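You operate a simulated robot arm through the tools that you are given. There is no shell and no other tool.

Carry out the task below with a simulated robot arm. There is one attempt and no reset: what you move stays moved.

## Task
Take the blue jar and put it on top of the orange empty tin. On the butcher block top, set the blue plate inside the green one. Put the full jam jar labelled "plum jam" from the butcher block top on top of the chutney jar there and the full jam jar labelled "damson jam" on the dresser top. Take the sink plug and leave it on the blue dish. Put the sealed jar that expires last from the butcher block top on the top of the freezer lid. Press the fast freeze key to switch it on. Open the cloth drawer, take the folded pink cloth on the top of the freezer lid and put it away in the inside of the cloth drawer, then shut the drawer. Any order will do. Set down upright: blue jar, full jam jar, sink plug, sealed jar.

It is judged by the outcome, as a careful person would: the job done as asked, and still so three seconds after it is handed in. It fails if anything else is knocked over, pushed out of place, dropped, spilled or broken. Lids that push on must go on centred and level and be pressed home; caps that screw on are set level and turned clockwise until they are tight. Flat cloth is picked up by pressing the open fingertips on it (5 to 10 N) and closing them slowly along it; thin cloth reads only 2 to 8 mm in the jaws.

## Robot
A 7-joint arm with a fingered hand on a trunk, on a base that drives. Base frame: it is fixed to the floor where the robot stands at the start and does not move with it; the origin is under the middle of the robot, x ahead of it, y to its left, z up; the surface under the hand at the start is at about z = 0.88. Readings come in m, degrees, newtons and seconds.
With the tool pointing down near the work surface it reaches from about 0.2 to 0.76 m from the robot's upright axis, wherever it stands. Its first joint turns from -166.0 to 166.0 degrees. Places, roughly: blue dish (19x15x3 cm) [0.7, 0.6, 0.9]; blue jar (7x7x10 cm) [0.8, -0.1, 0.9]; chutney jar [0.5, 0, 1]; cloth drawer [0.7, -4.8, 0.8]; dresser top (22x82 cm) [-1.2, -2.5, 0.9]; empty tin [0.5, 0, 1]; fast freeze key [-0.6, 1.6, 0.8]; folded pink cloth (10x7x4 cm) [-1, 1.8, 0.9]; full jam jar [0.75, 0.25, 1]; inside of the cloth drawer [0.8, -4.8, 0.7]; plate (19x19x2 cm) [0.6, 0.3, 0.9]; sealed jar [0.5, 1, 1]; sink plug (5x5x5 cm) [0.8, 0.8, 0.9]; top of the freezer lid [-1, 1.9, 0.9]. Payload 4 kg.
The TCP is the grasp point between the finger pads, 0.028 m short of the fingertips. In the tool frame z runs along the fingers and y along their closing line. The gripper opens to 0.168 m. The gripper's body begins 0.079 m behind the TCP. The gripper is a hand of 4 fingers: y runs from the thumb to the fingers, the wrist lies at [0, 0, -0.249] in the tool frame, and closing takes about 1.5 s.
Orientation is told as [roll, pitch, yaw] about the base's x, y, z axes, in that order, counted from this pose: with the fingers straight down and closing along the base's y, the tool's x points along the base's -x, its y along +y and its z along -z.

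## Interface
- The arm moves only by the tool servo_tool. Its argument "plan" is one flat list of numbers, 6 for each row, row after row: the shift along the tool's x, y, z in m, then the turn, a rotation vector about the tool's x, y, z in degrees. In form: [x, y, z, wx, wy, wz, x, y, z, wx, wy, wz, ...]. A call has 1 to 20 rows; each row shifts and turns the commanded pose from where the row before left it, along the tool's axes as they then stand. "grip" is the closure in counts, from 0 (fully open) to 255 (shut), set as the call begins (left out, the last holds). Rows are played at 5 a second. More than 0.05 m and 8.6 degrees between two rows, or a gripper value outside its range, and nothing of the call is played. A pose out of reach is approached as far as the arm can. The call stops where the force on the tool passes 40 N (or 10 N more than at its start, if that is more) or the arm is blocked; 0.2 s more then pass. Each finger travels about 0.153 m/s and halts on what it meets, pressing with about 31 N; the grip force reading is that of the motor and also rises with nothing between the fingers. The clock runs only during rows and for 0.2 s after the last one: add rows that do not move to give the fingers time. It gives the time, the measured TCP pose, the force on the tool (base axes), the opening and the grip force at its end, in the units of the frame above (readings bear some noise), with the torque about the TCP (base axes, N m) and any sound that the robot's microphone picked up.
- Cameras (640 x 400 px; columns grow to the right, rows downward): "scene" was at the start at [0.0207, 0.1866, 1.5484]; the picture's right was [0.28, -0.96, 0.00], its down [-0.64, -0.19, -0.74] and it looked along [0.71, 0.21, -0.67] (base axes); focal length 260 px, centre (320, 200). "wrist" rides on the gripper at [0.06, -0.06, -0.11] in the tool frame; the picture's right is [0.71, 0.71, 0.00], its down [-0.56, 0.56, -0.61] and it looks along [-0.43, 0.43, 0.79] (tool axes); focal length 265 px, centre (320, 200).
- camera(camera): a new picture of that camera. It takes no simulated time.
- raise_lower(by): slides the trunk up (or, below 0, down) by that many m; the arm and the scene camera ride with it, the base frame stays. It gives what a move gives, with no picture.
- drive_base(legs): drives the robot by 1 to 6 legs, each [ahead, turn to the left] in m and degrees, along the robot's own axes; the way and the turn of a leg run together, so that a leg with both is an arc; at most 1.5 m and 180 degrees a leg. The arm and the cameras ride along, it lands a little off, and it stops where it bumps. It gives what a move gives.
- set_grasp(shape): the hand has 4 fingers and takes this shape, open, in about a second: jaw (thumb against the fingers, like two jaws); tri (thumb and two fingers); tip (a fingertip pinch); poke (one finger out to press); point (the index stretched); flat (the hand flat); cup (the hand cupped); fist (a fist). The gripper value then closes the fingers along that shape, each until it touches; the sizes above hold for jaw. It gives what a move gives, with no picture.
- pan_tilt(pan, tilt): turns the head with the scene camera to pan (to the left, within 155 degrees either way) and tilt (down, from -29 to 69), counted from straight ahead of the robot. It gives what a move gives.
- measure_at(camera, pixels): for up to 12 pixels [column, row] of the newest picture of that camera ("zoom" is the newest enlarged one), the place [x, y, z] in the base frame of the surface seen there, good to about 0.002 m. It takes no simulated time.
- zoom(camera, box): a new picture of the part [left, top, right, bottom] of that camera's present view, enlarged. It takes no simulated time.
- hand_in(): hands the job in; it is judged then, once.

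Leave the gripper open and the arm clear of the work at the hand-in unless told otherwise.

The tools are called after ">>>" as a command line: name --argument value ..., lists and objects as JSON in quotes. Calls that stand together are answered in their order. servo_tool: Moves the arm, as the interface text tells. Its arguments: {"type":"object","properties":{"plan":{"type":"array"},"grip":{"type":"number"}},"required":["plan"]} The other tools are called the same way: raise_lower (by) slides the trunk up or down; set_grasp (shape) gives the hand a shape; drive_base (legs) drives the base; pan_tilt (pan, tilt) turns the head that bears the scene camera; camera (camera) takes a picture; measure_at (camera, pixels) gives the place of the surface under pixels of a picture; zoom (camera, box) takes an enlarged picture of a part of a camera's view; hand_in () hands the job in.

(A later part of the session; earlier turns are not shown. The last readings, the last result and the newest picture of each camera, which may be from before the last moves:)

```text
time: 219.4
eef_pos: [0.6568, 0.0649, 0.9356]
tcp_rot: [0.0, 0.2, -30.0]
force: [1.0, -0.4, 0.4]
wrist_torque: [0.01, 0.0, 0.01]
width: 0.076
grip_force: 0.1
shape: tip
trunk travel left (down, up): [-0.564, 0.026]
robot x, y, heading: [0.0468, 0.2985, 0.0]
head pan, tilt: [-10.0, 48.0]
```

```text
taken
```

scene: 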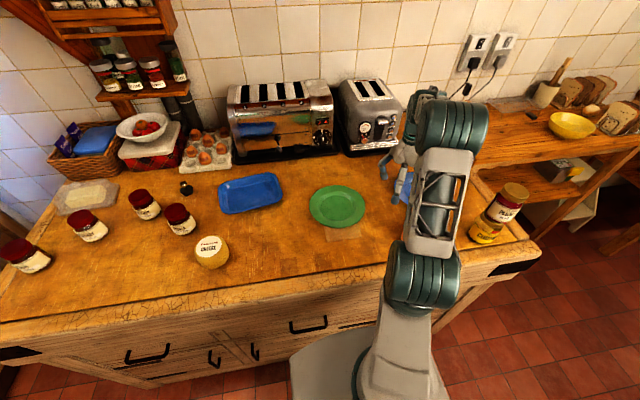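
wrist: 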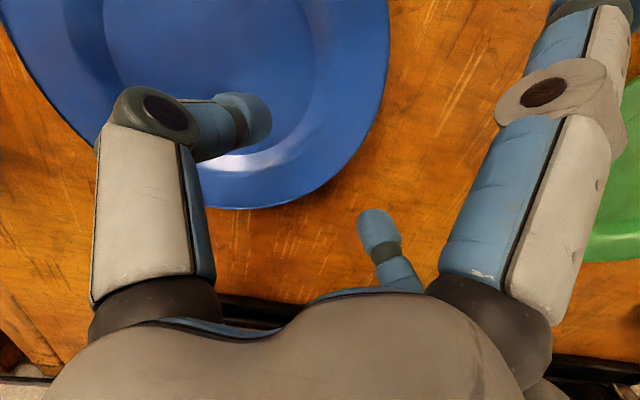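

>>> servo_tool --plan '[0, 0, 0.009, 0, 0, 0, 0, 0, 0.009, 0, 0, 0, 0, 0, 0, 0, 0, 0]'

>>> servo_tool --plan '[0, 0, 0.003, 0, 0, 0, 0, 0, 0, 0, 0, 0]'

>>> servo_tool --plan '[0, 0, 0.002, 0, 0, 0, 0, 0, 0, 0, 0, 0]'

>>> servo_tool --plan '[0, 0, 0.002, 0, 0, 0, 0, 0, 0, 0, 0, 0]'

```text
time: 220.2
eef_pos: [0.6576, 0.0645, 0.9187]
tcp_rot: [0.0, 0.3, -30.0]
force: [-0.2, 0.3, 0.1]
wrist_torque: [-0.04, -0.02, -0.01]
width: 0.0764
grip_force: 0.1
shape: tip
trunk travel left (down, up): [-0.564, 0.026]
robot x, y, heading: [0.0459, 0.3017, -0.4]
head pan, tilt: [-10.0, 48.0]
```

```text
time: 220.8
eef_pos: [0.6575, 0.0638, 0.9156]
tcp_rot: [0.1, 0.3, -30.1]
force: [0.0, 0.5, 0.3]
wrist_torque: [-0.02, -0.02, 0.02]
width: 0.0763
grip_force: 0.1
shape: tip
trunk travel left (down, up): [-0.564, 0.026]
robot x, y, heading: [0.0493, 0.2979, 0.1]
head pan, tilt: [-10.0, 48.0]
```

```text
time: 221.4
eef_pos: [0.6566, 0.0658, 0.9155]
tcp_rot: [0.0, 0.2, -30.0]
force: [0.2, -1.0, 6.2]
wrist_torque: [-0.31, 0.16, 0.03]
width: 0.0761
grip_force: 0.0
shape: tip
trunk travel left (down, up): [-0.564, 0.026]
robot x, y, heading: [0.0457, 0.2979, 0.2]
head pan, tilt: [-10.0, 48.0]
```

```text
time: 222.0
eef_pos: [0.6563, 0.0644, 0.9152]
tcp_rot: [0.0, 0.1, -30.0]
force: [1.2, -1.6, 19.6]
wrist_torque: [-0.88, 0.45, 0.05]
width: 0.0773
grip_force: 0.1
shape: tip
trunk travel left (down, up): [-0.564, 0.026]
robot x, y, heading: [0.044, 0.303, 0.0]
head pan, tilt: [-10.0, 48.0]
```

Contact: the thumb tip touches the plate floor at TCP z≈0.9152. I'll raise 2 mm, tilt 5° so the outer finger is lower, then close on the rim.

>>> servo_tool --plan '[0, 0, -0.0035, 0, 0, 0, 0, 0, 0, 5, 0, 0, 0, 0, 0, 0, 0, 0]'

>>> servo_tool --plan '[0, 0, 0, 0, 0, 0, 0, 0, 0, 0, 0, 0, 0, 0, 0, 0, 0, 0, 0, 0, 0, 0, 0, 0, 0, 0, 0, 0, 0, 0, 0, 0, 0, 0, 0, 0]' --grip 255

>>> camera --camera "wrist"

```text
time: 222.8
eef_pos: [0.656, 0.0656, 0.9159]
tcp_rot: [-5.2, 0.4, -30.1]
force: [-0.1, 0.5, 0.3]
wrist_torque: [-0.03, -0.01, 0.01]
width: 0.076
grip_force: 0.1
shape: tip
trunk travel left (down, up): [-0.564, 0.026]
robot x, y, heading: [0.0449, 0.3005, -0.2]
head pan, tilt: [-10.0, 48.0]
```

```text
time: 224.2
eef_pos: [0.6563, 0.0658, 0.9174]
tcp_rot: [-5.0, 0.2, -30.1]
force: [3.6, 3.1, 8.4]
wrist_torque: [0.06, -0.05, 0.03]
width: 0.0109
grip_force: 30.8
shape: tip
trunk travel left (down, up): [-0.564, 0.026]
robot x, y, heading: [0.0458, 0.3021, 0.1]
head pan, tilt: [-10.0, 48.0]
```

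```text
taken
```

wrist: 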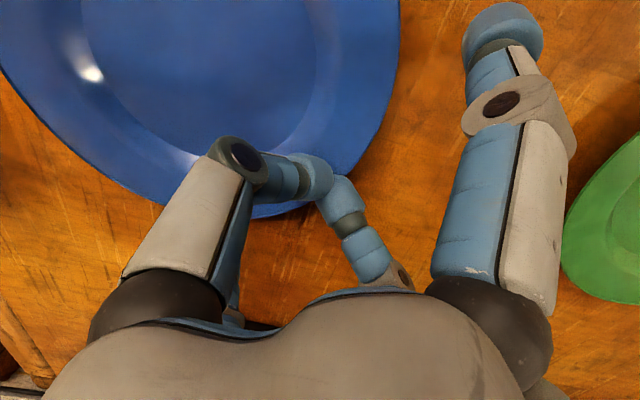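

The pinch closed to 11 mm on the rim with grip force 31 N. I'll lift 1 cm gently and see whether the plate follows.

>>> servo_tool --plan '[0, 0, -0.003, 0, 0, 0, 0, 0, -0.004, 0, 0, 0, 0, 0, -0.005, 0, 0, 0, 0, 0, 0, 0, 0, 0]'

>>> camera --camera "wrist"

>>> camera --camera "scene"

```text
time: 225.2
eef_pos: [0.6572, 0.0654, 0.9277]
tcp_rot: [-5.0, 0.3, -30.1]
force: [-0.1, 0.8, 0.1]
wrist_torque: [0.04, -0.01, -0.03]
width: 0.0101
grip_force: 31.5
shape: tip
trunk travel left (down, up): [-0.564, 0.026]
robot x, y, heading: [0.0448, 0.3007, 0.1]
head pan, tilt: [-10.0, 48.0]
```

```text
taken
```

wrist: 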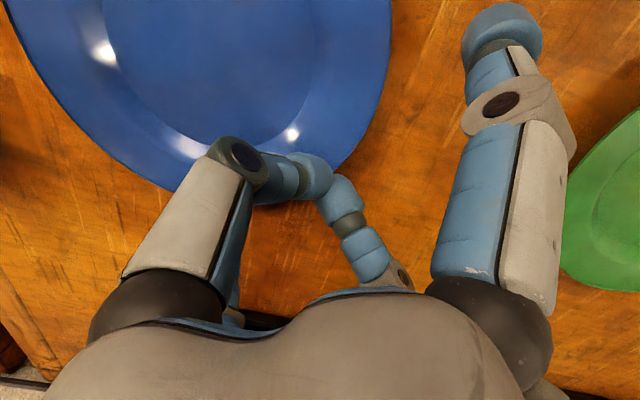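

```text
taken
```

scene: 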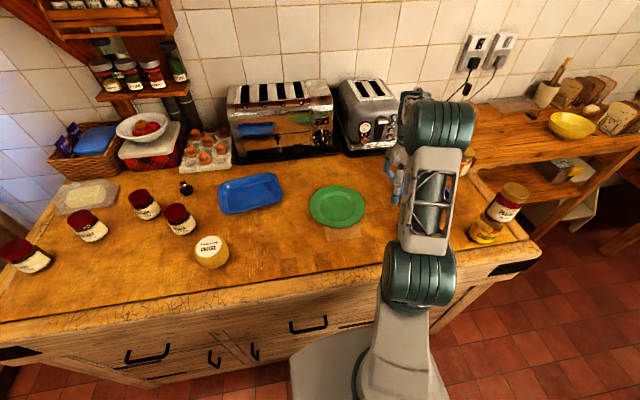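

>>> measure_at --camera "wrist" --pixels '[[385, 60], [345, 160], [300, 130], [180, 185], [100, 150], [200, 60], [250, 100], [280, 150], [355, 150], [30, 60]]'

```text
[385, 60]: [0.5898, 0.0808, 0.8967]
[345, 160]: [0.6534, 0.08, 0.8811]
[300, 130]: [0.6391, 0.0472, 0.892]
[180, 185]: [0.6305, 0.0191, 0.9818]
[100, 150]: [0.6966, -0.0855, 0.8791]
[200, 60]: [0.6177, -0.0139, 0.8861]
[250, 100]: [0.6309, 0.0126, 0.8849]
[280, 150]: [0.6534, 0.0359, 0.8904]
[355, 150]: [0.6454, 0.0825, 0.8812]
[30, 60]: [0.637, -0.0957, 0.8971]
```

The plate did not follow (rim still at z≈0.897); the pinch slipped off. I'll raise, then try a 30° tilt so the outer finger can get under the rim. First raise and re-measure the plate.

>>> servo_tool --plan '[0, 0, -0.02, 0, 0, 0, 0, 0, -0.03, 0, 0, 0, 0, 0, -0.03, 0, 0, 0, 0, 0, 0, 0, 0, 0]' --grip 214

>>> camera --camera "wrist"

```text
time: 226.2
eef_pos: [0.6597, 0.0728, 1.0071]
tcp_rot: [-5.0, 0.3, -30.0]
force: [0.4, -0.6, -0.4]
wrist_torque: [0.0, 0.01, 0.01]
width: 0.027
grip_force: 0.0
shape: tip
trunk travel left (down, up): [-0.564, 0.026]
robot x, y, heading: [0.0489, 0.2998, -0.1]
head pan, tilt: [-10.0, 48.0]
```

```text
taken
```

wrist: 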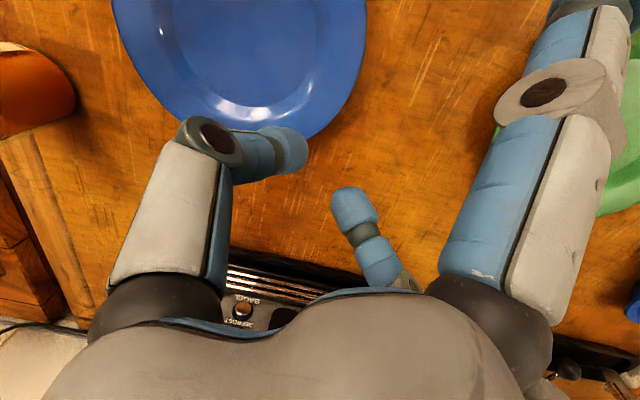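

>>> measure_at --camera "wrist" --pixels '[[120, 40], [150, 95], [310, 132], [345, 100], [363, 40], [175, 118], [335, 115], [250, 130], [260, 60], [300, 100], [320, 90], [330, 75]]'

```text
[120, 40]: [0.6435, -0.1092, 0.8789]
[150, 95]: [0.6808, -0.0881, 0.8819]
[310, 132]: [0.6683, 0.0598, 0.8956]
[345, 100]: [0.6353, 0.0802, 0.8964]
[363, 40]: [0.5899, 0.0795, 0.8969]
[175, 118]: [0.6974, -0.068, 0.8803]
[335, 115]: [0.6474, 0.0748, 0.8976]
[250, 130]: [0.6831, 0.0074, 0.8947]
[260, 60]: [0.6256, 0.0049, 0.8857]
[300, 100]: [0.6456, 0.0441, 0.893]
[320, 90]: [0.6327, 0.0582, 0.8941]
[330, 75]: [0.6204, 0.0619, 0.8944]
```

The plate centre is now about (0.6155, −0.0085). I'll tilt the hand to 30° (leaning outward), and move outside the rim.

>>> servo_tool --plan '[0, 0, 0, 8.3, 0, 0, 0, 0, 0, 8.3, 0, 0, 0, 0, 0, 8.4, 0, 0, 0, 0.0236, 0.0153, 0, 0, 0, 0, 0.0236, 0.0153, 0, 0, 0, 0, 0, 0, 0, 0, 0]'

>>> camera --camera "wrist"

>>> camera --camera "scene"

```text
time: 227.6
eef_pos: [0.6288, 0.0855, 0.953]
tcp_rot: [-30.0, 0.2, -30.2]
force: [0.3, -0.7, 0.1]
wrist_torque: [0.0, 0.04, -0.02]
width: 0.0268
grip_force: 0.0
shape: tip
out of reach, approached as far as the arm can: row 2, 3
trunk travel left (down, up): [-0.564, 0.026]
robot x, y, heading: [0.0442, 0.3, 0.1]
head pan, tilt: [-10.0, 48.0]
```

```text
taken
```

wrist: 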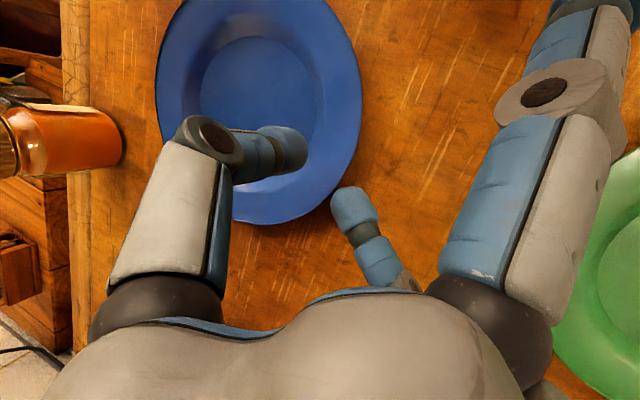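

```text
taken
```

scene: 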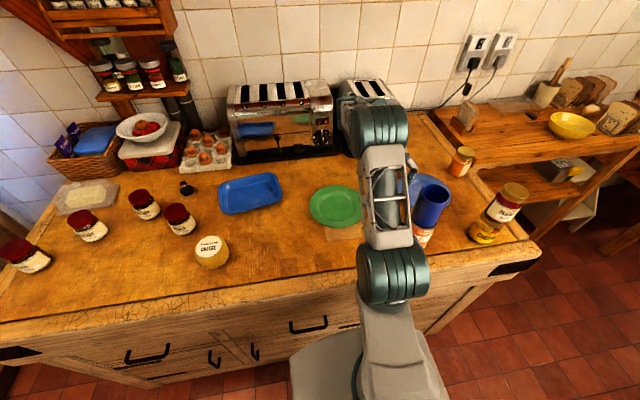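

The arm drifted a bit because of reach; I'm now lower where reach is better. I'll correct sideways and outward to sit just outside the rim.

>>> servo_tool --plan '[-0.012, 0.012, 0.0002, 0, 0, 0, -0.012, 0.012, 0.0002, 0, 0, 0, -0.0115, 0.011, 0.0002, 0, 0, 0, 0, 0, 0, 0, 0, 0]'

>>> camera --camera "wrist"

>>> zoom --camera "scene" --box '[340, 100, 460, 220]'

```text
time: 228.6
eef_pos: [0.6678, 0.0924, 0.9361]
tcp_rot: [-30.0, 0.3, -30.1]
force: [1.4, 0.0, -0.4]
wrist_torque: [0.01, -0.01, 0.0]
width: 0.0271
grip_force: 0.0
shape: tip
out of reach, approached as far as the arm can: row 3
trunk travel left (down, up): [-0.564, 0.026]
robot x, y, heading: [0.0489, 0.2978, 0.2]
head pan, tilt: [-10.0, 48.0]
```

```text
taken
```

wrist: 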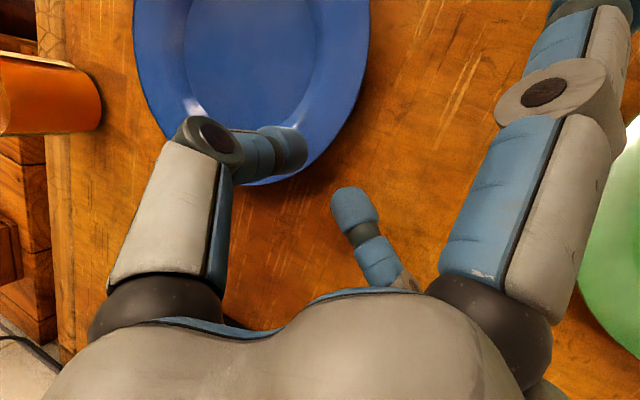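

```text
3.33 times, centred on (400, 160) of scene
```

zoom: 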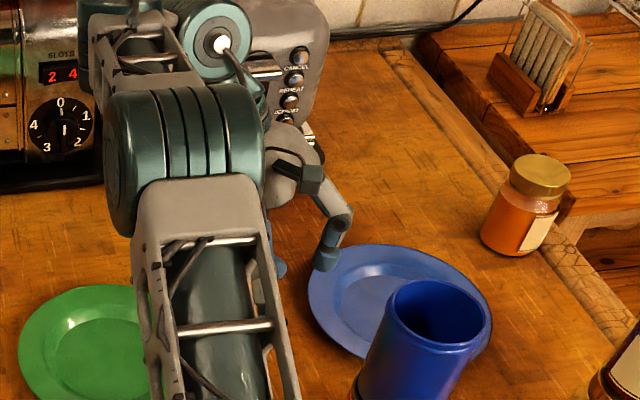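

Now just outside the rim (r≈0.114). I'll lower until the outer fingertip touches the table.

>>> servo_tool --plan '[0, 0.003, 0.0052, 0, 0, 0, 0, 0.0015, 0.0026, 0, 0, 0, 0, 0, 0, 0, 0, 0]'

>>> servo_tool --plan '[0, 0.0015, 0.0026, 0, 0, 0, 0, 0, 0, 0, 0, 0]'

>>> servo_tool --plan '[0, 0.0015, 0.0026, 0, 0, 0, 0, 0, 0, 0, 0, 0]'

```text
time: 229.4
eef_pos: [0.6665, 0.0919, 0.9283]
tcp_rot: [-30.0, 0.3, -30.1]
force: [-0.4, 0.5, 0.8]
wrist_torque: [0.03, 0.0, 0.02]
width: 0.0273
grip_force: 0.1
shape: tip
trunk travel left (down, up): [-0.564, 0.026]
robot x, y, heading: [0.0464, 0.3019, 0.0]
head pan, tilt: [-10.0, 48.0]
```

```text
time: 230.0
eef_pos: [0.6683, 0.0921, 0.9254]
tcp_rot: [-30.0, 0.4, -30.1]
force: [1.1, -0.2, 0.1]
wrist_torque: [-0.02, -0.01, -0.02]
width: 0.0272
grip_force: 0.0
shape: tip
trunk travel left (down, up): [-0.564, 0.026]
robot x, y, heading: [0.0461, 0.2965, 0.2]
head pan, tilt: [-10.0, 48.0]
```

```text
time: 230.6
eef_pos: [0.6668, 0.092, 0.9219]
tcp_rot: [-30.1, 0.3, -30.1]
force: [-0.5, 0.8, -0.6]
wrist_torque: [-0.02, 0.0, 0.0]
width: 0.0273
grip_force: 0.1
shape: tip
trunk travel left (down, up): [-0.564, 0.026]
robot x, y, heading: [0.0474, 0.2995, -0.2]
head pan, tilt: [-10.0, 48.0]
```

>>> servo_tool --plan '[0, 0.0015, 0.0026, 0, 0, 0, 0, 0, 0, 0, 0, 0]'

>>> servo_tool --plan '[0, 0.001, 0.0017, 0, 0, 0, 0, 0, 0, 0, 0, 0]'

>>> servo_tool --plan '[0, 0.001, 0.0017, 0, 0, 0, 0, 0, 0, 0, 0, 0]'

```text
time: 231.2
eef_pos: [0.667, 0.0913, 0.9203]
tcp_rot: [-30.0, 0.2, -30.1]
force: [0.3, 0.2, 0.8]
wrist_torque: [-0.02, -0.02, 0.0]
width: 0.0272
grip_force: 0.1
shape: tip
trunk travel left (down, up): [-0.564, 0.026]
robot x, y, heading: [0.0445, 0.2994, -0.1]
head pan, tilt: [-10.0, 48.0]
```

```text
time: 231.8
eef_pos: [0.6672, 0.0918, 0.9187]
tcp_rot: [-30.0, 0.3, -30.1]
force: [-0.1, 0.7, 0.5]
wrist_torque: [0.02, -0.02, -0.02]
width: 0.0271
grip_force: 0.0
shape: tip
trunk travel left (down, up): [-0.564, 0.026]
robot x, y, heading: [0.0471, 0.298, 0.1]
head pan, tilt: [-10.0, 48.0]
```

```text
time: 232.4
eef_pos: [0.6686, 0.0923, 0.916]
tcp_rot: [-30.0, 0.2, -30.2]
force: [-0.5, 0.9, 3.0]
wrist_torque: [0.03, -0.02, 0.01]
width: 0.0271
grip_force: 0.0
shape: tip
trunk travel left (down, up): [-0.564, 0.026]
robot x, y, heading: [0.0511, 0.2994, 0.0]
head pan, tilt: [-10.0, 48.0]
```

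Touched the table at TCP z≈0.9165. I'll raise 1 mm and slide inward in small steps, watching the force, to see whether the finger goes under the rim.

>>> servo_tool --plan '[0, -0.0008, -0.0013, 0, 0, 0, 0, -0.0035, 0.002, 0, 0, 0, 0, -0.0035, 0.002, 0, 0, 0, 0, 0, 0, 0, 0, 0]'

>>> servo_tool --plan '[0, -0.0026, 0.0015, 0, 0, 0, 0, -0.0026, 0.0015, 0, 0, 0, 0, 0, 0, 0, 0, 0]'

>>> camera --camera "wrist"

```text
time: 233.4
eef_pos: [0.6637, 0.0854, 0.9175]
tcp_rot: [-30.0, 0.3, -30.1]
force: [0.0, 0.4, 0.8]
wrist_torque: [-0.02, 0.03, 0.01]
width: 0.0269
grip_force: 0.0
shape: tip
trunk travel left (down, up): [-0.564, 0.026]
robot x, y, heading: [0.0486, 0.2988, 0.0]
head pan, tilt: [-10.0, 48.0]
```

```text
time: 234.2
eef_pos: [0.6619, 0.079, 0.9169]
tcp_rot: [-30.0, 0.1, -30.2]
force: [0.6, 0.7, 1.6]
wrist_torque: [0.02, -0.05, 0.0]
width: 0.027
grip_force: 0.0
shape: tip
trunk travel left (down, up): [-0.564, 0.026]
robot x, y, heading: [0.0466, 0.295, -0.3]
head pan, tilt: [-10.0, 48.0]
```

```text
taken
```

wrist: 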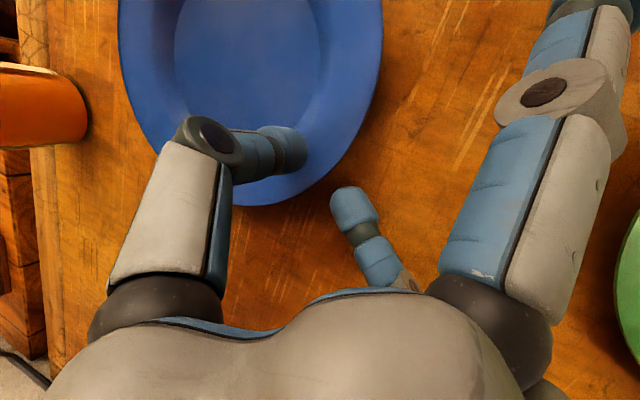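

The outer fingertip (350,195) is still ~2 cm off the rim (310,190). Keep sliding inward.

>>> servo_tool --plan '[0, -0.0026, 0.0015, 0, 0, 0, 0, -0.0026, 0.0015, 0, 0, 0, 0, -0.0026, 0.0015, 0, 0, 0, 0, 0, 0, 0, 0, 0]'

>>> servo_tool --plan '[0, -0.0026, 0.0015, 0, 0, 0, 0, -0.0026, 0.0015, 0, 0, 0, 0, 0, 0, 0, 0, 0]'

>>> camera --camera "wrist"

```text
time: 235.2
eef_pos: [0.6562, 0.0715, 0.917]
tcp_rot: [-30.0, 0.3, -30.1]
force: [-0.3, -0.6, 1.2]
wrist_torque: [-0.05, 0.01, 0.02]
width: 0.0268
grip_force: 0.0
shape: tip
trunk travel left (down, up): [-0.564, 0.026]
robot x, y, heading: [0.0466, 0.3025, 0.3]
head pan, tilt: [-10.0, 48.0]
```

```text
time: 236.0
eef_pos: [0.6531, 0.0669, 0.9175]
tcp_rot: [-30.0, 0.3, -30.1]
force: [-0.2, -0.1, -0.6]
wrist_torque: [0.0, -0.01, -0.02]
width: 0.027
grip_force: 0.1
shape: tip
trunk travel left (down, up): [-0.564, 0.026]
robot x, y, heading: [0.0486, 0.3018, -0.1]
head pan, tilt: [-10.0, 48.0]
```

```text
taken
```

wrist: 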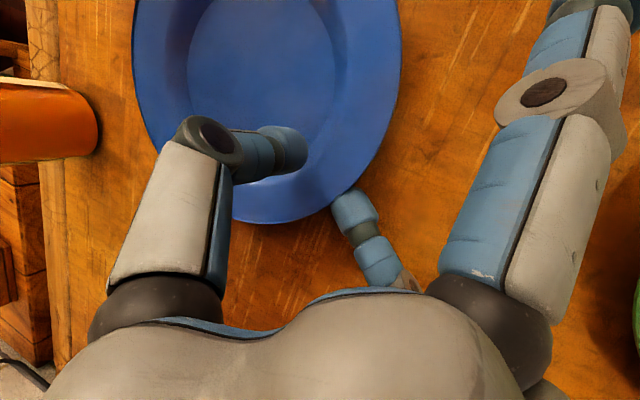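

The rim now just meets the outer fingertip, still no force. Continue in 2–3 mm steps.

>>> servo_tool --plan '[0, -0.0026, 0.0015, 0, 0, 0, 0, 0, 0, 0, 0, 0]'

>>> servo_tool --plan '[0, -0.0026, 0.0015, 0, 0, 0, 0, 0, 0, 0, 0, 0]'

>>> servo_tool --plan '[0, -0.0026, 0.0015, 0, 0, 0, 0, 0, 0, 0, 0, 0]'

>>> camera --camera "wrist"

```text
time: 236.6
eef_pos: [0.6522, 0.0641, 0.918]
tcp_rot: [-30.0, 0.4, -30.1]
force: [-0.3, -0.2, 0.3]
wrist_torque: [-0.01, -0.03, -0.02]
width: 0.0273
grip_force: 0.1
shape: tip
trunk travel left (down, up): [-0.564, 0.026]
robot x, y, heading: [0.0428, 0.2973, -0.1]
head pan, tilt: [-10.0, 48.0]
```

```text
time: 237.2
eef_pos: [0.6509, 0.0609, 0.9166]
tcp_rot: [-30.0, 0.2, -30.0]
force: [1.4, 1.2, 1.0]
wrist_torque: [0.04, -0.04, -0.04]
width: 0.0274
grip_force: 0.1
shape: tip
trunk travel left (down, up): [-0.564, 0.026]
robot x, y, heading: [0.0499, 0.2971, 0.1]
head pan, tilt: [-10.0, 48.0]
```

```text
time: 237.8
eef_pos: [0.6494, 0.0586, 0.9158]
tcp_rot: [-30.0, 0.3, -30.1]
force: [0.8, 0.7, 0.7]
wrist_torque: [0.02, -0.04, 0.01]
width: 0.0272
grip_force: 0.0
shape: tip
trunk travel left (down, up): [-0.564, 0.026]
robot x, y, heading: [0.0438, 0.2981, -0.3]
head pan, tilt: [-10.0, 48.0]
```

```text
taken
```

wrist: 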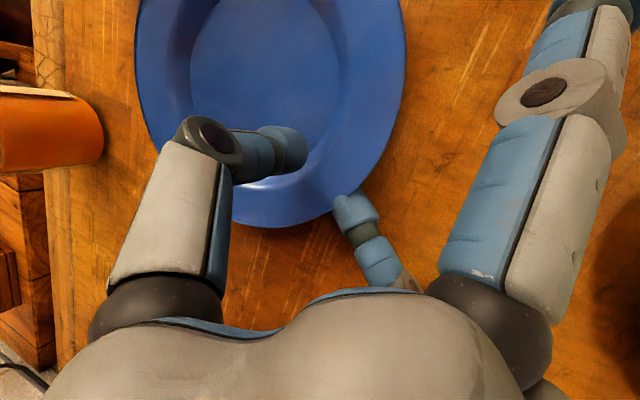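

The finger now pushes the plate instead of going under. I'll try closing here (thumb on flange top, finger at the rim's underside edge) and test a small lift.

>>> servo_tool --plan '[0, 0, 0, 0, 0, 0, 0, 0, 0, 0, 0, 0, 0, 0, 0, 0, 0, 0, 0, 0, 0, 0, 0, 0]' --grip 255

>>> camera --camera "wrist"

>>> servo_tool --plan '[0, -0.002, -0.0035, 0, 0, 0, 0, -0.002, -0.0035, 0, 0, 0, 0, -0.002, -0.0035, 0, 0, 0, 0, 0, 0, 0, 0, 0]'

>>> camera --camera "wrist"

```text
time: 238.8
eef_pos: [0.6487, 0.059, 0.9181]
tcp_rot: [-30.1, 0.1, -30.1]
force: [5.2, -0.5, 13.3]
wrist_torque: [-0.19, 0.17, 0.12]
width: 0.0031
grip_force: 31.5
shape: tip
trunk travel left (down, up): [-0.564, 0.026]
robot x, y, heading: [0.0474, 0.2996, 0.1]
head pan, tilt: [-10.0, 48.0]
```

```text
taken
```

wrist: 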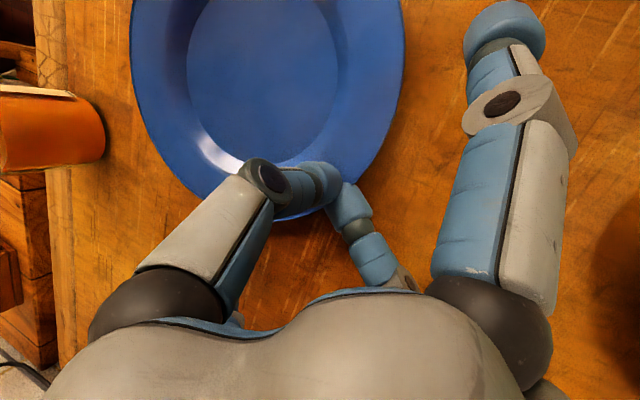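

```text
time: 239.8
eef_pos: [0.6473, 0.0586, 0.9288]
tcp_rot: [-30.0, 0.3, -30.2]
force: [0.7, 0.4, 0.8]
wrist_torque: [0.0, 0.0, -0.04]
width: 0.0026
grip_force: 30.2
shape: tip
trunk travel left (down, up): [-0.564, 0.026]
robot x, y, heading: [0.0478, 0.2993, 0.1]
head pan, tilt: [-10.0, 48.0]
```

```text
taken
```

wrist: 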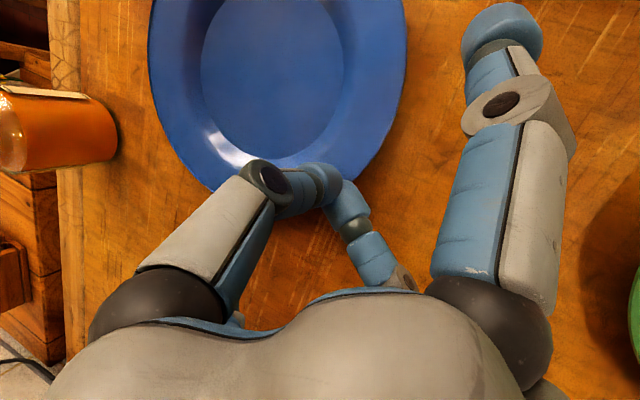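

The fingertips slipped over the rim again. New idea: press down on the blue plate's right-hand flange so that its left side tips up, push it onto the green plate's rim, from where it can be gripped properly or slid in. First raise, straighten and re-measure the plate.

>>> servo_tool --plan '[0, -0.02, -0.035, 0, 0, 0, 0, -0.02, -0.035, 0, 0, 0, 0, 0, 0, -8, 0, 0, 0, 0, 0, -8, 0, 0, 0, 0, 0, -8, 0, 0, 0, 0, 0, -6, 0, 0, 0, 0, 0, 0, 0, -7.5, 0, 0, 0, 0, 0, -7.5, 0, 0, 0, 0, 0, -7.5, 0, 0, 0, 0, 0, -7.5, 0, 0, 0, 0, 0, 0]' --grip 225

>>> camera --camera "wrist"

>>> camera --camera "scene"

```text
time: 242.2
eef_pos: [0.6193, 0.063, 1.0091]
tcp_rot: [0.2, 0.2, 0.0]
force: [-0.2, -0.8, -0.5]
wrist_torque: [0.03, 0.03, -0.03]
width: 0.0198
grip_force: 0.0
shape: tip
out of reach, approached as far as the arm can: row 2
trunk travel left (down, up): [-0.564, 0.026]
robot x, y, heading: [0.0443, 0.2966, -0.1]
head pan, tilt: [-10.0, 48.0]
```

```text
taken
```

wrist: 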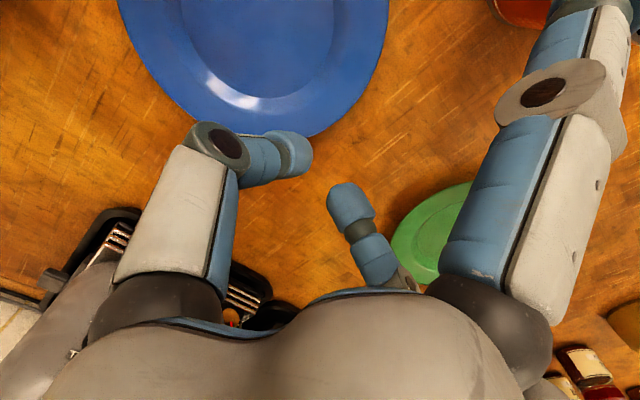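

```text
taken
```

scene: 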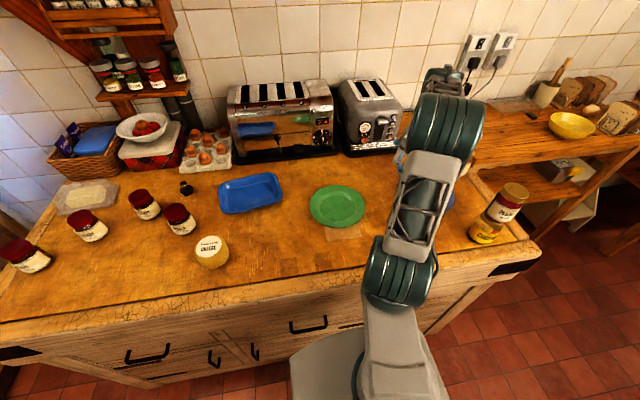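

>>> measure_at --camera "wrist" --pixels '[[140, 40], [180, 95], [318, 132], [345, 110], [375, 70], [386, 20], [200, 108], [360, 95], [250, 60], [250, 130], [300, 20], [270, 90]]'

>>> measure_at --camera "scene" --pixels '[[337, 185], [311, 203], [363, 207], [337, 226], [337, 205], [320, 190], [355, 192], [318, 217], [357, 219], [325, 206], [350, 207], [337, 196]]'

```text
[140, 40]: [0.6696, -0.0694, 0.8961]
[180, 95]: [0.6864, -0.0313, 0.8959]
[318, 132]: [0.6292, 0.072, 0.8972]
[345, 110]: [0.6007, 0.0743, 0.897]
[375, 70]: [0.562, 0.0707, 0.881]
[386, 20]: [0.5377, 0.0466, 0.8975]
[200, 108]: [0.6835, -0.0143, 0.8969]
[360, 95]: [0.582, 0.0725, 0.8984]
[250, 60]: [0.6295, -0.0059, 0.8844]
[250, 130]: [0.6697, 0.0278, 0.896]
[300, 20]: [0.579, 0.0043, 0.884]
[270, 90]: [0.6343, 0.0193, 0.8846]
```

```text
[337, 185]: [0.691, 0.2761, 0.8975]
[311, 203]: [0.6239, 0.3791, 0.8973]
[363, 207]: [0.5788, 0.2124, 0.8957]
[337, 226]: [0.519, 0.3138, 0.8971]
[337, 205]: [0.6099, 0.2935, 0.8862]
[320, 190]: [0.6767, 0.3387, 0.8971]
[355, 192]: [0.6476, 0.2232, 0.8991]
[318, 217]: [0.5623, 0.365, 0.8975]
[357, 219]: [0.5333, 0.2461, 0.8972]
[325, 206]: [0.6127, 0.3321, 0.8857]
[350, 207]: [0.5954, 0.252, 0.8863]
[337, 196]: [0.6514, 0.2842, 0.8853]
```

Blue centre ≈ (0.606, −0.018), green centre ≈ (0.605, 0.2945). The pressing spot at the blue plate's right is too far from this base position; I'll raise and tuck the hand, then re-park about 0.2 m to the right.

>>> servo_tool --plan '[0, 0, -0.04, 0, 0, 0, 0, 0, -0.04, 0, 0, 0, 0, 0, -0.04, 0, 0, 0, 0, 0, -0.04, 0, 0, 0, 0.033, 0.036, 0, 0, 0, 0, 0.033, 0.036, 0, 0, 0, 0, 0.033, 0.036, 0, 0, 0, 0, 0.033, 0.036, 0, 0, 0, 0, 0.033, 0.036, 0, 0, 0, 0, 0.033, 0.036, 0, 0, 0, 0, 0, 0, 0, 0, 0, 0]'

>>> drive_base --legs '[[-0.12, 0], [0, -90], [0.2, 0], [0, 90]]'

```text
time: 244.6
eef_pos: [0.4235, 0.2792, 1.1694]
tcp_rot: [0.1, 0.3, -0.2]
force: [-0.1, 0.5, 0.1]
wrist_torque: [-0.04, 0.02, 0.02]
width: 0.0201
grip_force: 0.0
shape: tip
trunk travel left (down, up): [-0.564, 0.026]
robot x, y, heading: [0.0447, 0.2987, -0.2]
head pan, tilt: [-10.0, 48.0]
```

```text
time: 254.8
eef_pos: [0.3008, 0.0783, 1.1694]
tcp_rot: [0.2, 0.2, 0.3]
force: [-0.2, 0.2, -0.2]
wrist_torque: [-0.02, 0.02, 0.03]
width: 0.0198
grip_force: 0.1
shape: tip
trunk travel left (down, up): [-0.564, 0.026]
robot x, y, heading: [-0.0786, 0.0989, 0.3]
head pan, tilt: [-10.0, 48.0]
```

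>>> drive_base --legs '[[0.125, 0]]'

>>> pan_tilt --pan -5 --tilt 50

>>> camera --camera "scene"

```text
time: 256.0
eef_pos: [0.4275, 0.0788, 1.1701]
tcp_rot: [0.1, 0.4, 0.2]
force: [-0.7, 0.3, 0.0]
wrist_torque: [0.0, 0.01, -0.02]
width: 0.0196
grip_force: 0.2
shape: tip
trunk travel left (down, up): [-0.564, 0.026]
robot x, y, heading: [0.047, 0.0982, 0.0]
head pan, tilt: [-10.0, 48.0]
```

```text
time: 256.7
eef_pos: [0.4251, 0.0785, 1.1701]
tcp_rot: [0.1, 0.3, 0.1]
force: [-0.2, -0.8, 0.7]
wrist_torque: [-0.03, 0.04, 0.0]
width: 0.0197
grip_force: 0.0
shape: tip
trunk travel left (down, up): [-0.564, 0.026]
robot x, y, heading: [0.0484, 0.1014, 0.2]
head pan, tilt: [-5.0, 50.0]
```

```text
taken
```

scene: 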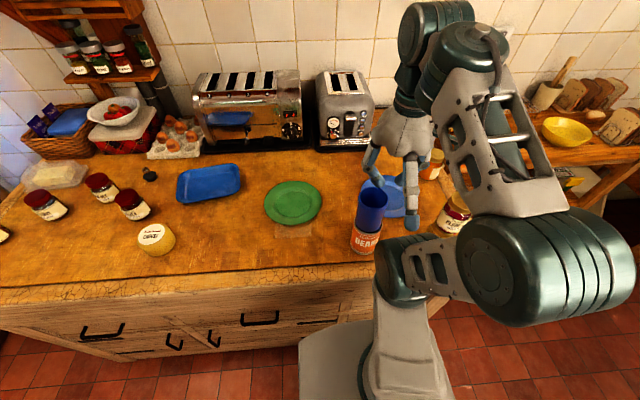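

I'll move the hand at height over to the blue plate's right side and tilt it 15° so the thumb (right) is lower.

>>> servo_tool --plan '[-0.0302, -0.0331, 0, 0, 0, 0, -0.0302, -0.0331, 0, 0, 0, 0, -0.0302, -0.0331, 0, 0, 0, 0, -0.0302, -0.0331, 0, 0, 0, 0, -0.0302, -0.0331, 0, 0, 0, 0, -0.0302, -0.0331, 0, 0, 0, 0, 0, 0, 0, -7.5, 0, 0, 0, 0, 0, -7.5, 0, 0, 0, 0, 0, 0, 0, 0]'

>>> camera --camera "wrist"

>>> camera --camera "scene"

```text
time: 258.7
eef_pos: [0.6014, -0.116, 1.1663]
tcp_rot: [15.2, 0.1, 0.0]
force: [-0.3, -1.0, 0.2]
wrist_torque: [0.01, 0.01, -0.01]
width: 0.0198
grip_force: 0.1
shape: tip
out of reach, approached as far as the arm can: row 8
trunk travel left (down, up): [-0.564, 0.026]
robot x, y, heading: [0.0498, 0.0987, 0.1]
head pan, tilt: [-5.0, 50.0]
```

```text
taken
```

wrist: 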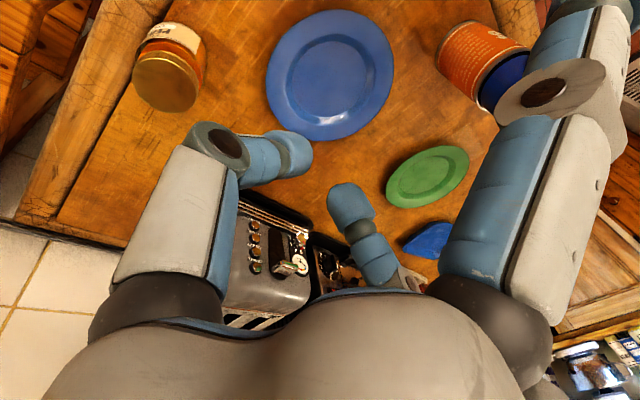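

```text
taken
```

scene: 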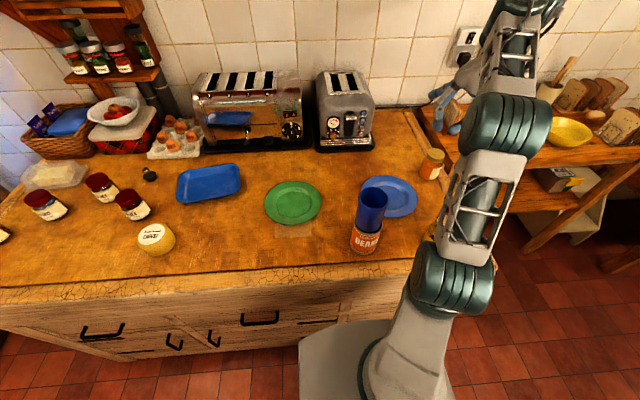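

The whole blue plate is visible in the wrist view; I'll refine its centre.

>>> measure_at --camera "wrist" --pixels '[[270, 80], [391, 70], [335, 14], [325, 138], [290, 118], [370, 118], [290, 35], [372, 30], [330, 76]]'

>>> measure_at --camera "wrist" --pixels '[[390, 180], [468, 165], [430, 150], [425, 205], [428, 178], [170, 85], [480, 70], [200, 60]]'

```text
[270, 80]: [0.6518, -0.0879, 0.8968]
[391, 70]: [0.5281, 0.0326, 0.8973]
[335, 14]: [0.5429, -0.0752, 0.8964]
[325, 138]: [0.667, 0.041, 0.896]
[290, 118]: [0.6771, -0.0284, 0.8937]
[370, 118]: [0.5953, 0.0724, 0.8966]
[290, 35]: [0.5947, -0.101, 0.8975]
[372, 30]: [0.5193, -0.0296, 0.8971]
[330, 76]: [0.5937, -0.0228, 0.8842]
```

```text
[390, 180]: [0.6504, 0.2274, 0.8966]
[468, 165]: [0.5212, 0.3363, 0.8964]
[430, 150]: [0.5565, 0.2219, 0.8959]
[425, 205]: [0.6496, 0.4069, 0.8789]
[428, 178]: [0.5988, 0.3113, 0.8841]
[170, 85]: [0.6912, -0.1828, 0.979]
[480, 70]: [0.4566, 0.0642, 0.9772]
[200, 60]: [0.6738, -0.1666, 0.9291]
```

I'll descend to z≈0.935 beside the plate's right rim (2 cm gaps to the jars on both sides).

>>> servo_tool --plan '[-0.0004, -0.0102, 0.038, 0, 0, 0, -0.0004, -0.0102, 0.038, 0, 0, 0, -0.0004, -0.0102, 0.038, 0, 0, 0, -0.0004, -0.0102, 0.038, 0, 0, 0, 0, 0, 0, 0, 0, 0]'

>>> camera --camera "wrist"

>>> zoom --camera "scene" --box '[320, 100, 520, 270]'

```text
time: 259.9
eef_pos: [0.6047, -0.1125, 1.0103]
tcp_rot: [15.1, 0.2, 0.2]
force: [0.9, 0.2, -0.3]
wrist_torque: [-0.04, 0.02, -0.02]
width: 0.02
grip_force: 0.2
shape: tip
trunk travel left (down, up): [-0.564, 0.026]
robot x, y, heading: [0.0491, 0.1, 0.2]
head pan, tilt: [-5.0, 50.0]
```

```text
taken
```

wrist: 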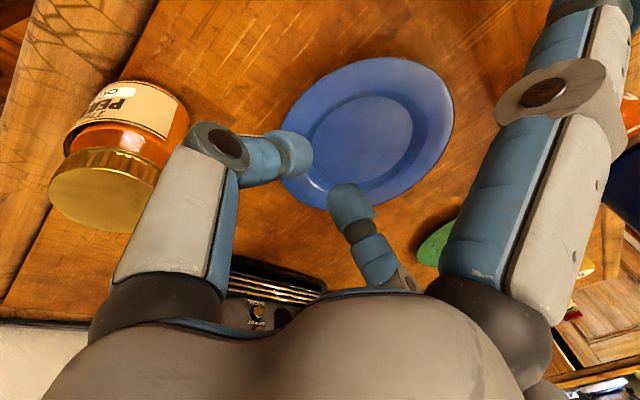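

```text
2.35 times, centred on (420, 185) of scene
```

zoom: 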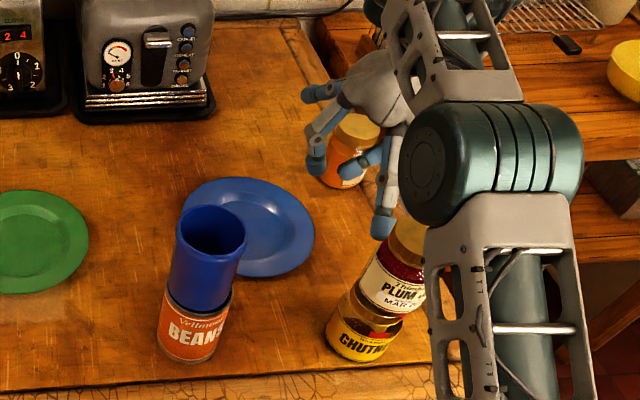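

One side finger appears near the plum jar; I'll measure the gap.

>>> measure_at --camera "zoom" --pixels '[[382, 225], [385, 200], [395, 165], [405, 240], [415, 230], [318, 160], [360, 165], [345, 170], [310, 90], [420, 265]]'

```text
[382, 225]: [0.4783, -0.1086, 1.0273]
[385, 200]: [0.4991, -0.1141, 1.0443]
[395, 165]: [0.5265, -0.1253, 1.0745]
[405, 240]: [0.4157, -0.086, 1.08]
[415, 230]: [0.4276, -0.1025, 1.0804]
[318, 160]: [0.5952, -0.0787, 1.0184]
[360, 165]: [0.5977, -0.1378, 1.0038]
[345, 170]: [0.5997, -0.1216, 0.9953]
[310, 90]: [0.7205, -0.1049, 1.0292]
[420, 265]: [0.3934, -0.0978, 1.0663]
```

Gap to the plum jar is ~2.5 cm, fine. Continue down to z≈0.935.

>>> servo_tool --plan '[0, -0.0114, 0.0358, 0, 0, 0, 0, -0.0114, 0.0358, 0, 0, 0, 0, 0, 0, 0, 0, 0]'

>>> camera --camera "wrist"

>>> zoom --camera "scene" --box '[320, 100, 520, 270]'

```text
time: 260.7
eef_pos: [0.6034, -0.1177, 0.9352]
tcp_rot: [15.0, 0.2, 0.1]
force: [0.1, 0.5, -0.1]
wrist_torque: [0.0, 0.01, 0.01]
width: 0.02
grip_force: 0.1
shape: tip
trunk travel left (down, up): [-0.564, 0.026]
robot x, y, heading: [0.0503, 0.0943, 0.1]
head pan, tilt: [-5.0, 50.0]
```

```text
taken
```

wrist: 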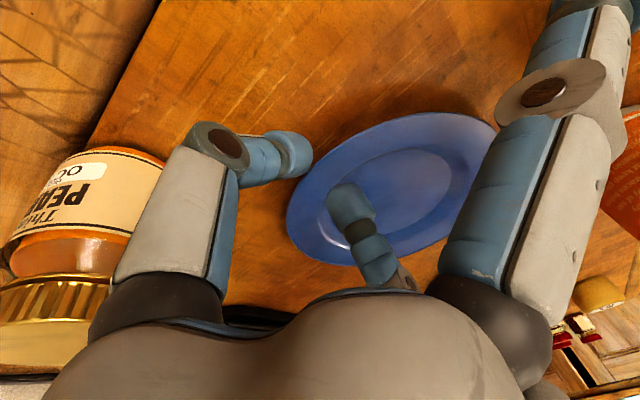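

```text
2.35 times, centred on (420, 185) of scene
```

zoom: 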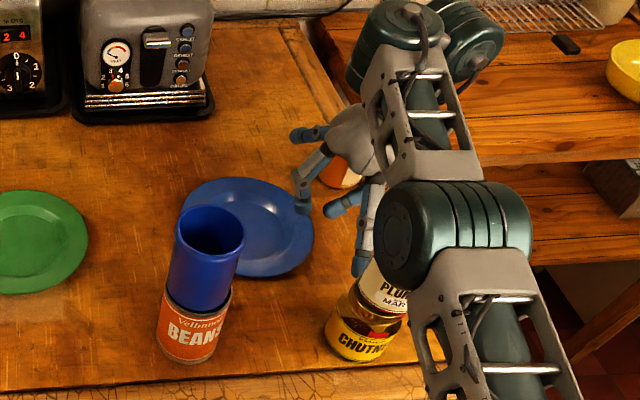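

The elbow is now near the plum stack in the picture; check its height.

>>> measure_at --camera "zoom" --pixels '[[400, 270], [390, 230], [440, 240], [420, 285], [395, 280], [365, 260], [450, 300], [305, 200], [340, 205], [300, 185]]'

```text
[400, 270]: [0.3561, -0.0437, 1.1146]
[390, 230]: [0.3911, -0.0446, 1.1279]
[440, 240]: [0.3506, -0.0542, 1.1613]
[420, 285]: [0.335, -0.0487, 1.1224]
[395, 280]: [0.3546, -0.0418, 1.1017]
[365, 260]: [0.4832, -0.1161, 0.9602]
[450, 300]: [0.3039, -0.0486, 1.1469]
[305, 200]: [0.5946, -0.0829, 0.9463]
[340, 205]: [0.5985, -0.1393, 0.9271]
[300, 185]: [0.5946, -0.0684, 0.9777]
```

>>> measure_at --camera "zoom" --pixels '[[400, 192], [404, 290], [378, 240], [385, 270], [412, 291], [395, 215], [430, 200], [380, 285], [390, 290], [372, 270]]'

>>> zoom --camera "scene" --box '[440, 180, 520, 260]'

```text
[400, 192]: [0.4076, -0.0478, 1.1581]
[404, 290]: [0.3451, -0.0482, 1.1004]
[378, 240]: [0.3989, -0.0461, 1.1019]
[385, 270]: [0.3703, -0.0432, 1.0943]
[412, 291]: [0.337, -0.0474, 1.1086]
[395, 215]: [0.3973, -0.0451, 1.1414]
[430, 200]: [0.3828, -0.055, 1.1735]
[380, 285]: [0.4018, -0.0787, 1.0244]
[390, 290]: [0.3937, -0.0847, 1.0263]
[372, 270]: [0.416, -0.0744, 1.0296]
```

```text
5.00 times, centred on (480, 220) of scene
```

zoom: 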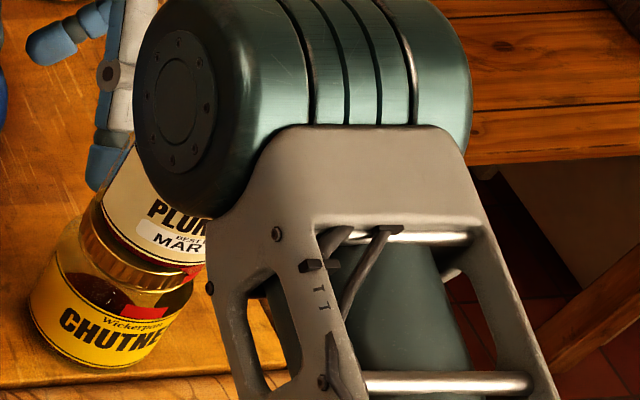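

The elbow is only about 6 mm above the plum jar's lid, too risky to go lower here. I'll raise straight up, make the hand vertical and reconsider.

>>> servo_tool --plan '[0, 0.0078, -0.029, 0, 0, 0, 0, 0.0078, -0.029, 0, 0, 0, 0, 0.0104, -0.0386, 0, 0, 0, 0, 0.0104, -0.0386, 0, 0, 0, 0, 0, 0, 7.5, 0, 0, 0, 0, 0, 7.5, 0, 0, 0, 0, 0, 0, 0, 0]' --grip 255

>>> zoom --camera "scene" --box '[320, 60, 560, 270]'

```text
time: 262.3
eef_pos: [0.6034, -0.1187, 1.0744]
tcp_rot: [0.0, 0.2, 0.1]
force: [-0.2, -0.1, 0.7]
wrist_torque: [-0.04, -0.02, -0.03]
width: 0.0
grip_force: 31.0
shape: tip
trunk travel left (down, up): [-0.564, 0.026]
robot x, y, heading: [0.0482, 0.0972, 0.2]
head pan, tilt: [-5.0, 50.0]
```

```text
1.90 times, centred on (440, 165) of scene
```

zoom: 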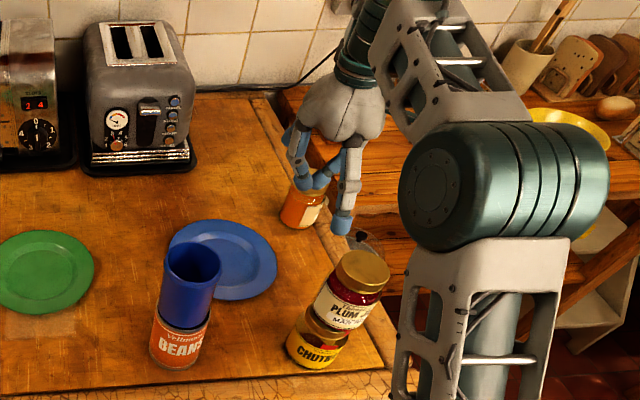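

>>> measure_at --camera "zoom" --pixels '[[435, 190], [410, 190], [440, 240], [500, 190], [440, 130], [580, 180], [360, 270], [330, 330], [430, 60], [345, 225]]'

```text
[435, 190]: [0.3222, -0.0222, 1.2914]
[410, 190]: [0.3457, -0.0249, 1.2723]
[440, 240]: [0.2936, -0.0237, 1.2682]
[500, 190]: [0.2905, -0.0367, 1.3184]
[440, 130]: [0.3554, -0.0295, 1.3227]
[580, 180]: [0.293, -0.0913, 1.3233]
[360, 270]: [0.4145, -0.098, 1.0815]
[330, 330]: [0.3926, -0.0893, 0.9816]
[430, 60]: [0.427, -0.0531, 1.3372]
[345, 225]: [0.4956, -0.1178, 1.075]
```

I'll first slide the blue plate toward the green one by pushing against the inside of its well (closed fingertips, hand vertical, yawed 45° so side fingers clear the jars). Rotating and moving over the plate's well now.

>>> servo_tool --plan '[0, 0, 0, 0, 0, -7.5, 0, 0, 0, 0, 0, -7.5, 0, 0, 0, 0, 0, -7.5, 0, 0, 0, 0, 0, -7.5, 0, 0, 0, 0, 0, -7.5, 0, 0, 0, 0, 0, -7.5, -0.0325, 0.0325, 0, 0, 0, 0, -0.0325, 0.0325, 0, 0, 0, 0, -0.0325, 0.0325, 0.02, 0, 0, 0, 0, 0, 0.04, 0, 0, 0, 0, 0, 0.04, 0, 0, 0, 0, 0, 0, 0, 0, 0]'

>>> camera --camera "wrist"

>>> zoom --camera "scene" --box '[320, 60, 560, 270]'

```text
refused: row 9 steps farther than a row can; nothing moved
```

```text
taken
```

wrist: 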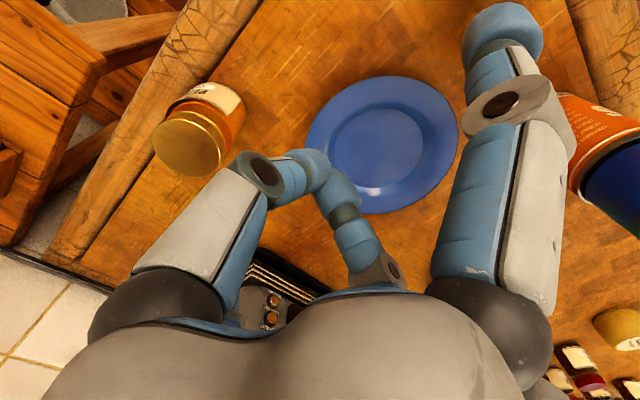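

```text
1.90 times, centred on (440, 165) of scene
```

zoom: 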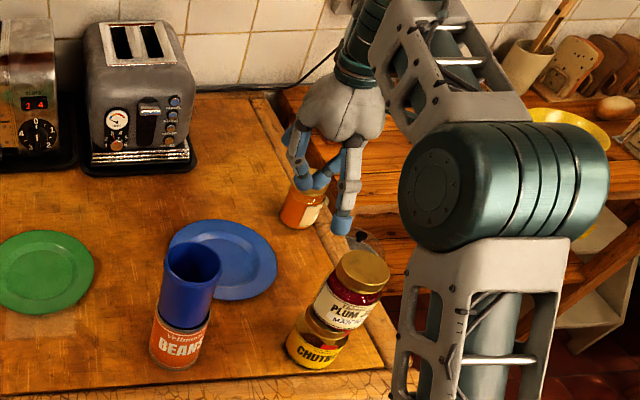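

Row too long; resend with smaller steps.

>>> servo_tool --plan '[0, 0, 0, 0, 0, -7.5, 0, 0, 0, 0, 0, -7.5, 0, 0, 0, 0, 0, -7.5, 0, 0, 0, 0, 0, -7.5, 0, 0, 0, 0, 0, -7.5, 0, 0, 0, 0, 0, -7.5, -0.0256, 0.0253, 0, 0, 0, 0, -0.0256, 0.0253, 0, 0, 0, 0, -0.0256, 0.0253, 0, 0, 0, 0, -0.0256, 0.0253, 0, 0, 0, 0, 0, 0, 0.04, 0, 0, 0, 0, 0, 0.04, 0, 0, 0, 0, 0, 0.03, 0, 0, 0, 0, 0, 0, 0, 0, 0]'

>>> camera --camera "wrist"

>>> zoom --camera "scene" --box '[320, 60, 560, 270]'

```text
time: 265.3
eef_pos: [0.6037, 0.0236, 0.9642]
tcp_rot: [0.2, 0.1, 45.1]
force: [-0.8, -0.6, -0.4]
wrist_torque: [0.06, 0.02, 0.01]
width: 0.0
grip_force: 30.8
shape: tip
trunk travel left (down, up): [-0.564, 0.026]
robot x, y, heading: [0.0489, 0.0968, -0.0]
head pan, tilt: [-5.0, 50.0]
```

```text
taken
```

wrist: 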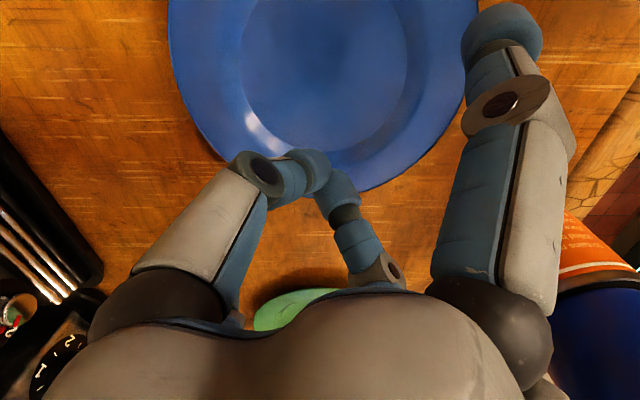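

```text
1.90 times, centred on (440, 165) of scene
```

zoom: 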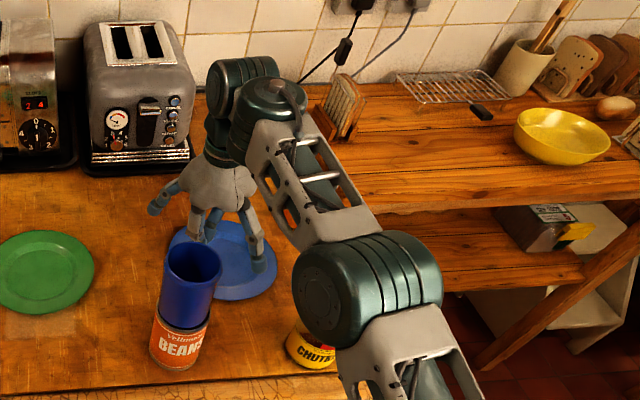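

Check the elbow against the plum jar (hidden behind it).

>>> measure_at --camera "zoom" --pixels '[[320, 290], [300, 290], [325, 340], [335, 320], [370, 270], [400, 300], [340, 250], [305, 330], [310, 350], [380, 330]]'

```text
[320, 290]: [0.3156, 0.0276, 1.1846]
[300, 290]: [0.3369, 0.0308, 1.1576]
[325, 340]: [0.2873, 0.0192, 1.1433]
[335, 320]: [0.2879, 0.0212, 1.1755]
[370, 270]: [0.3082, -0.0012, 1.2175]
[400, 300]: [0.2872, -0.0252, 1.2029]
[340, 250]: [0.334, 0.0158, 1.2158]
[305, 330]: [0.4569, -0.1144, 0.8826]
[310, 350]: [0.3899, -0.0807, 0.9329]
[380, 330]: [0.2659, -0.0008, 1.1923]
```

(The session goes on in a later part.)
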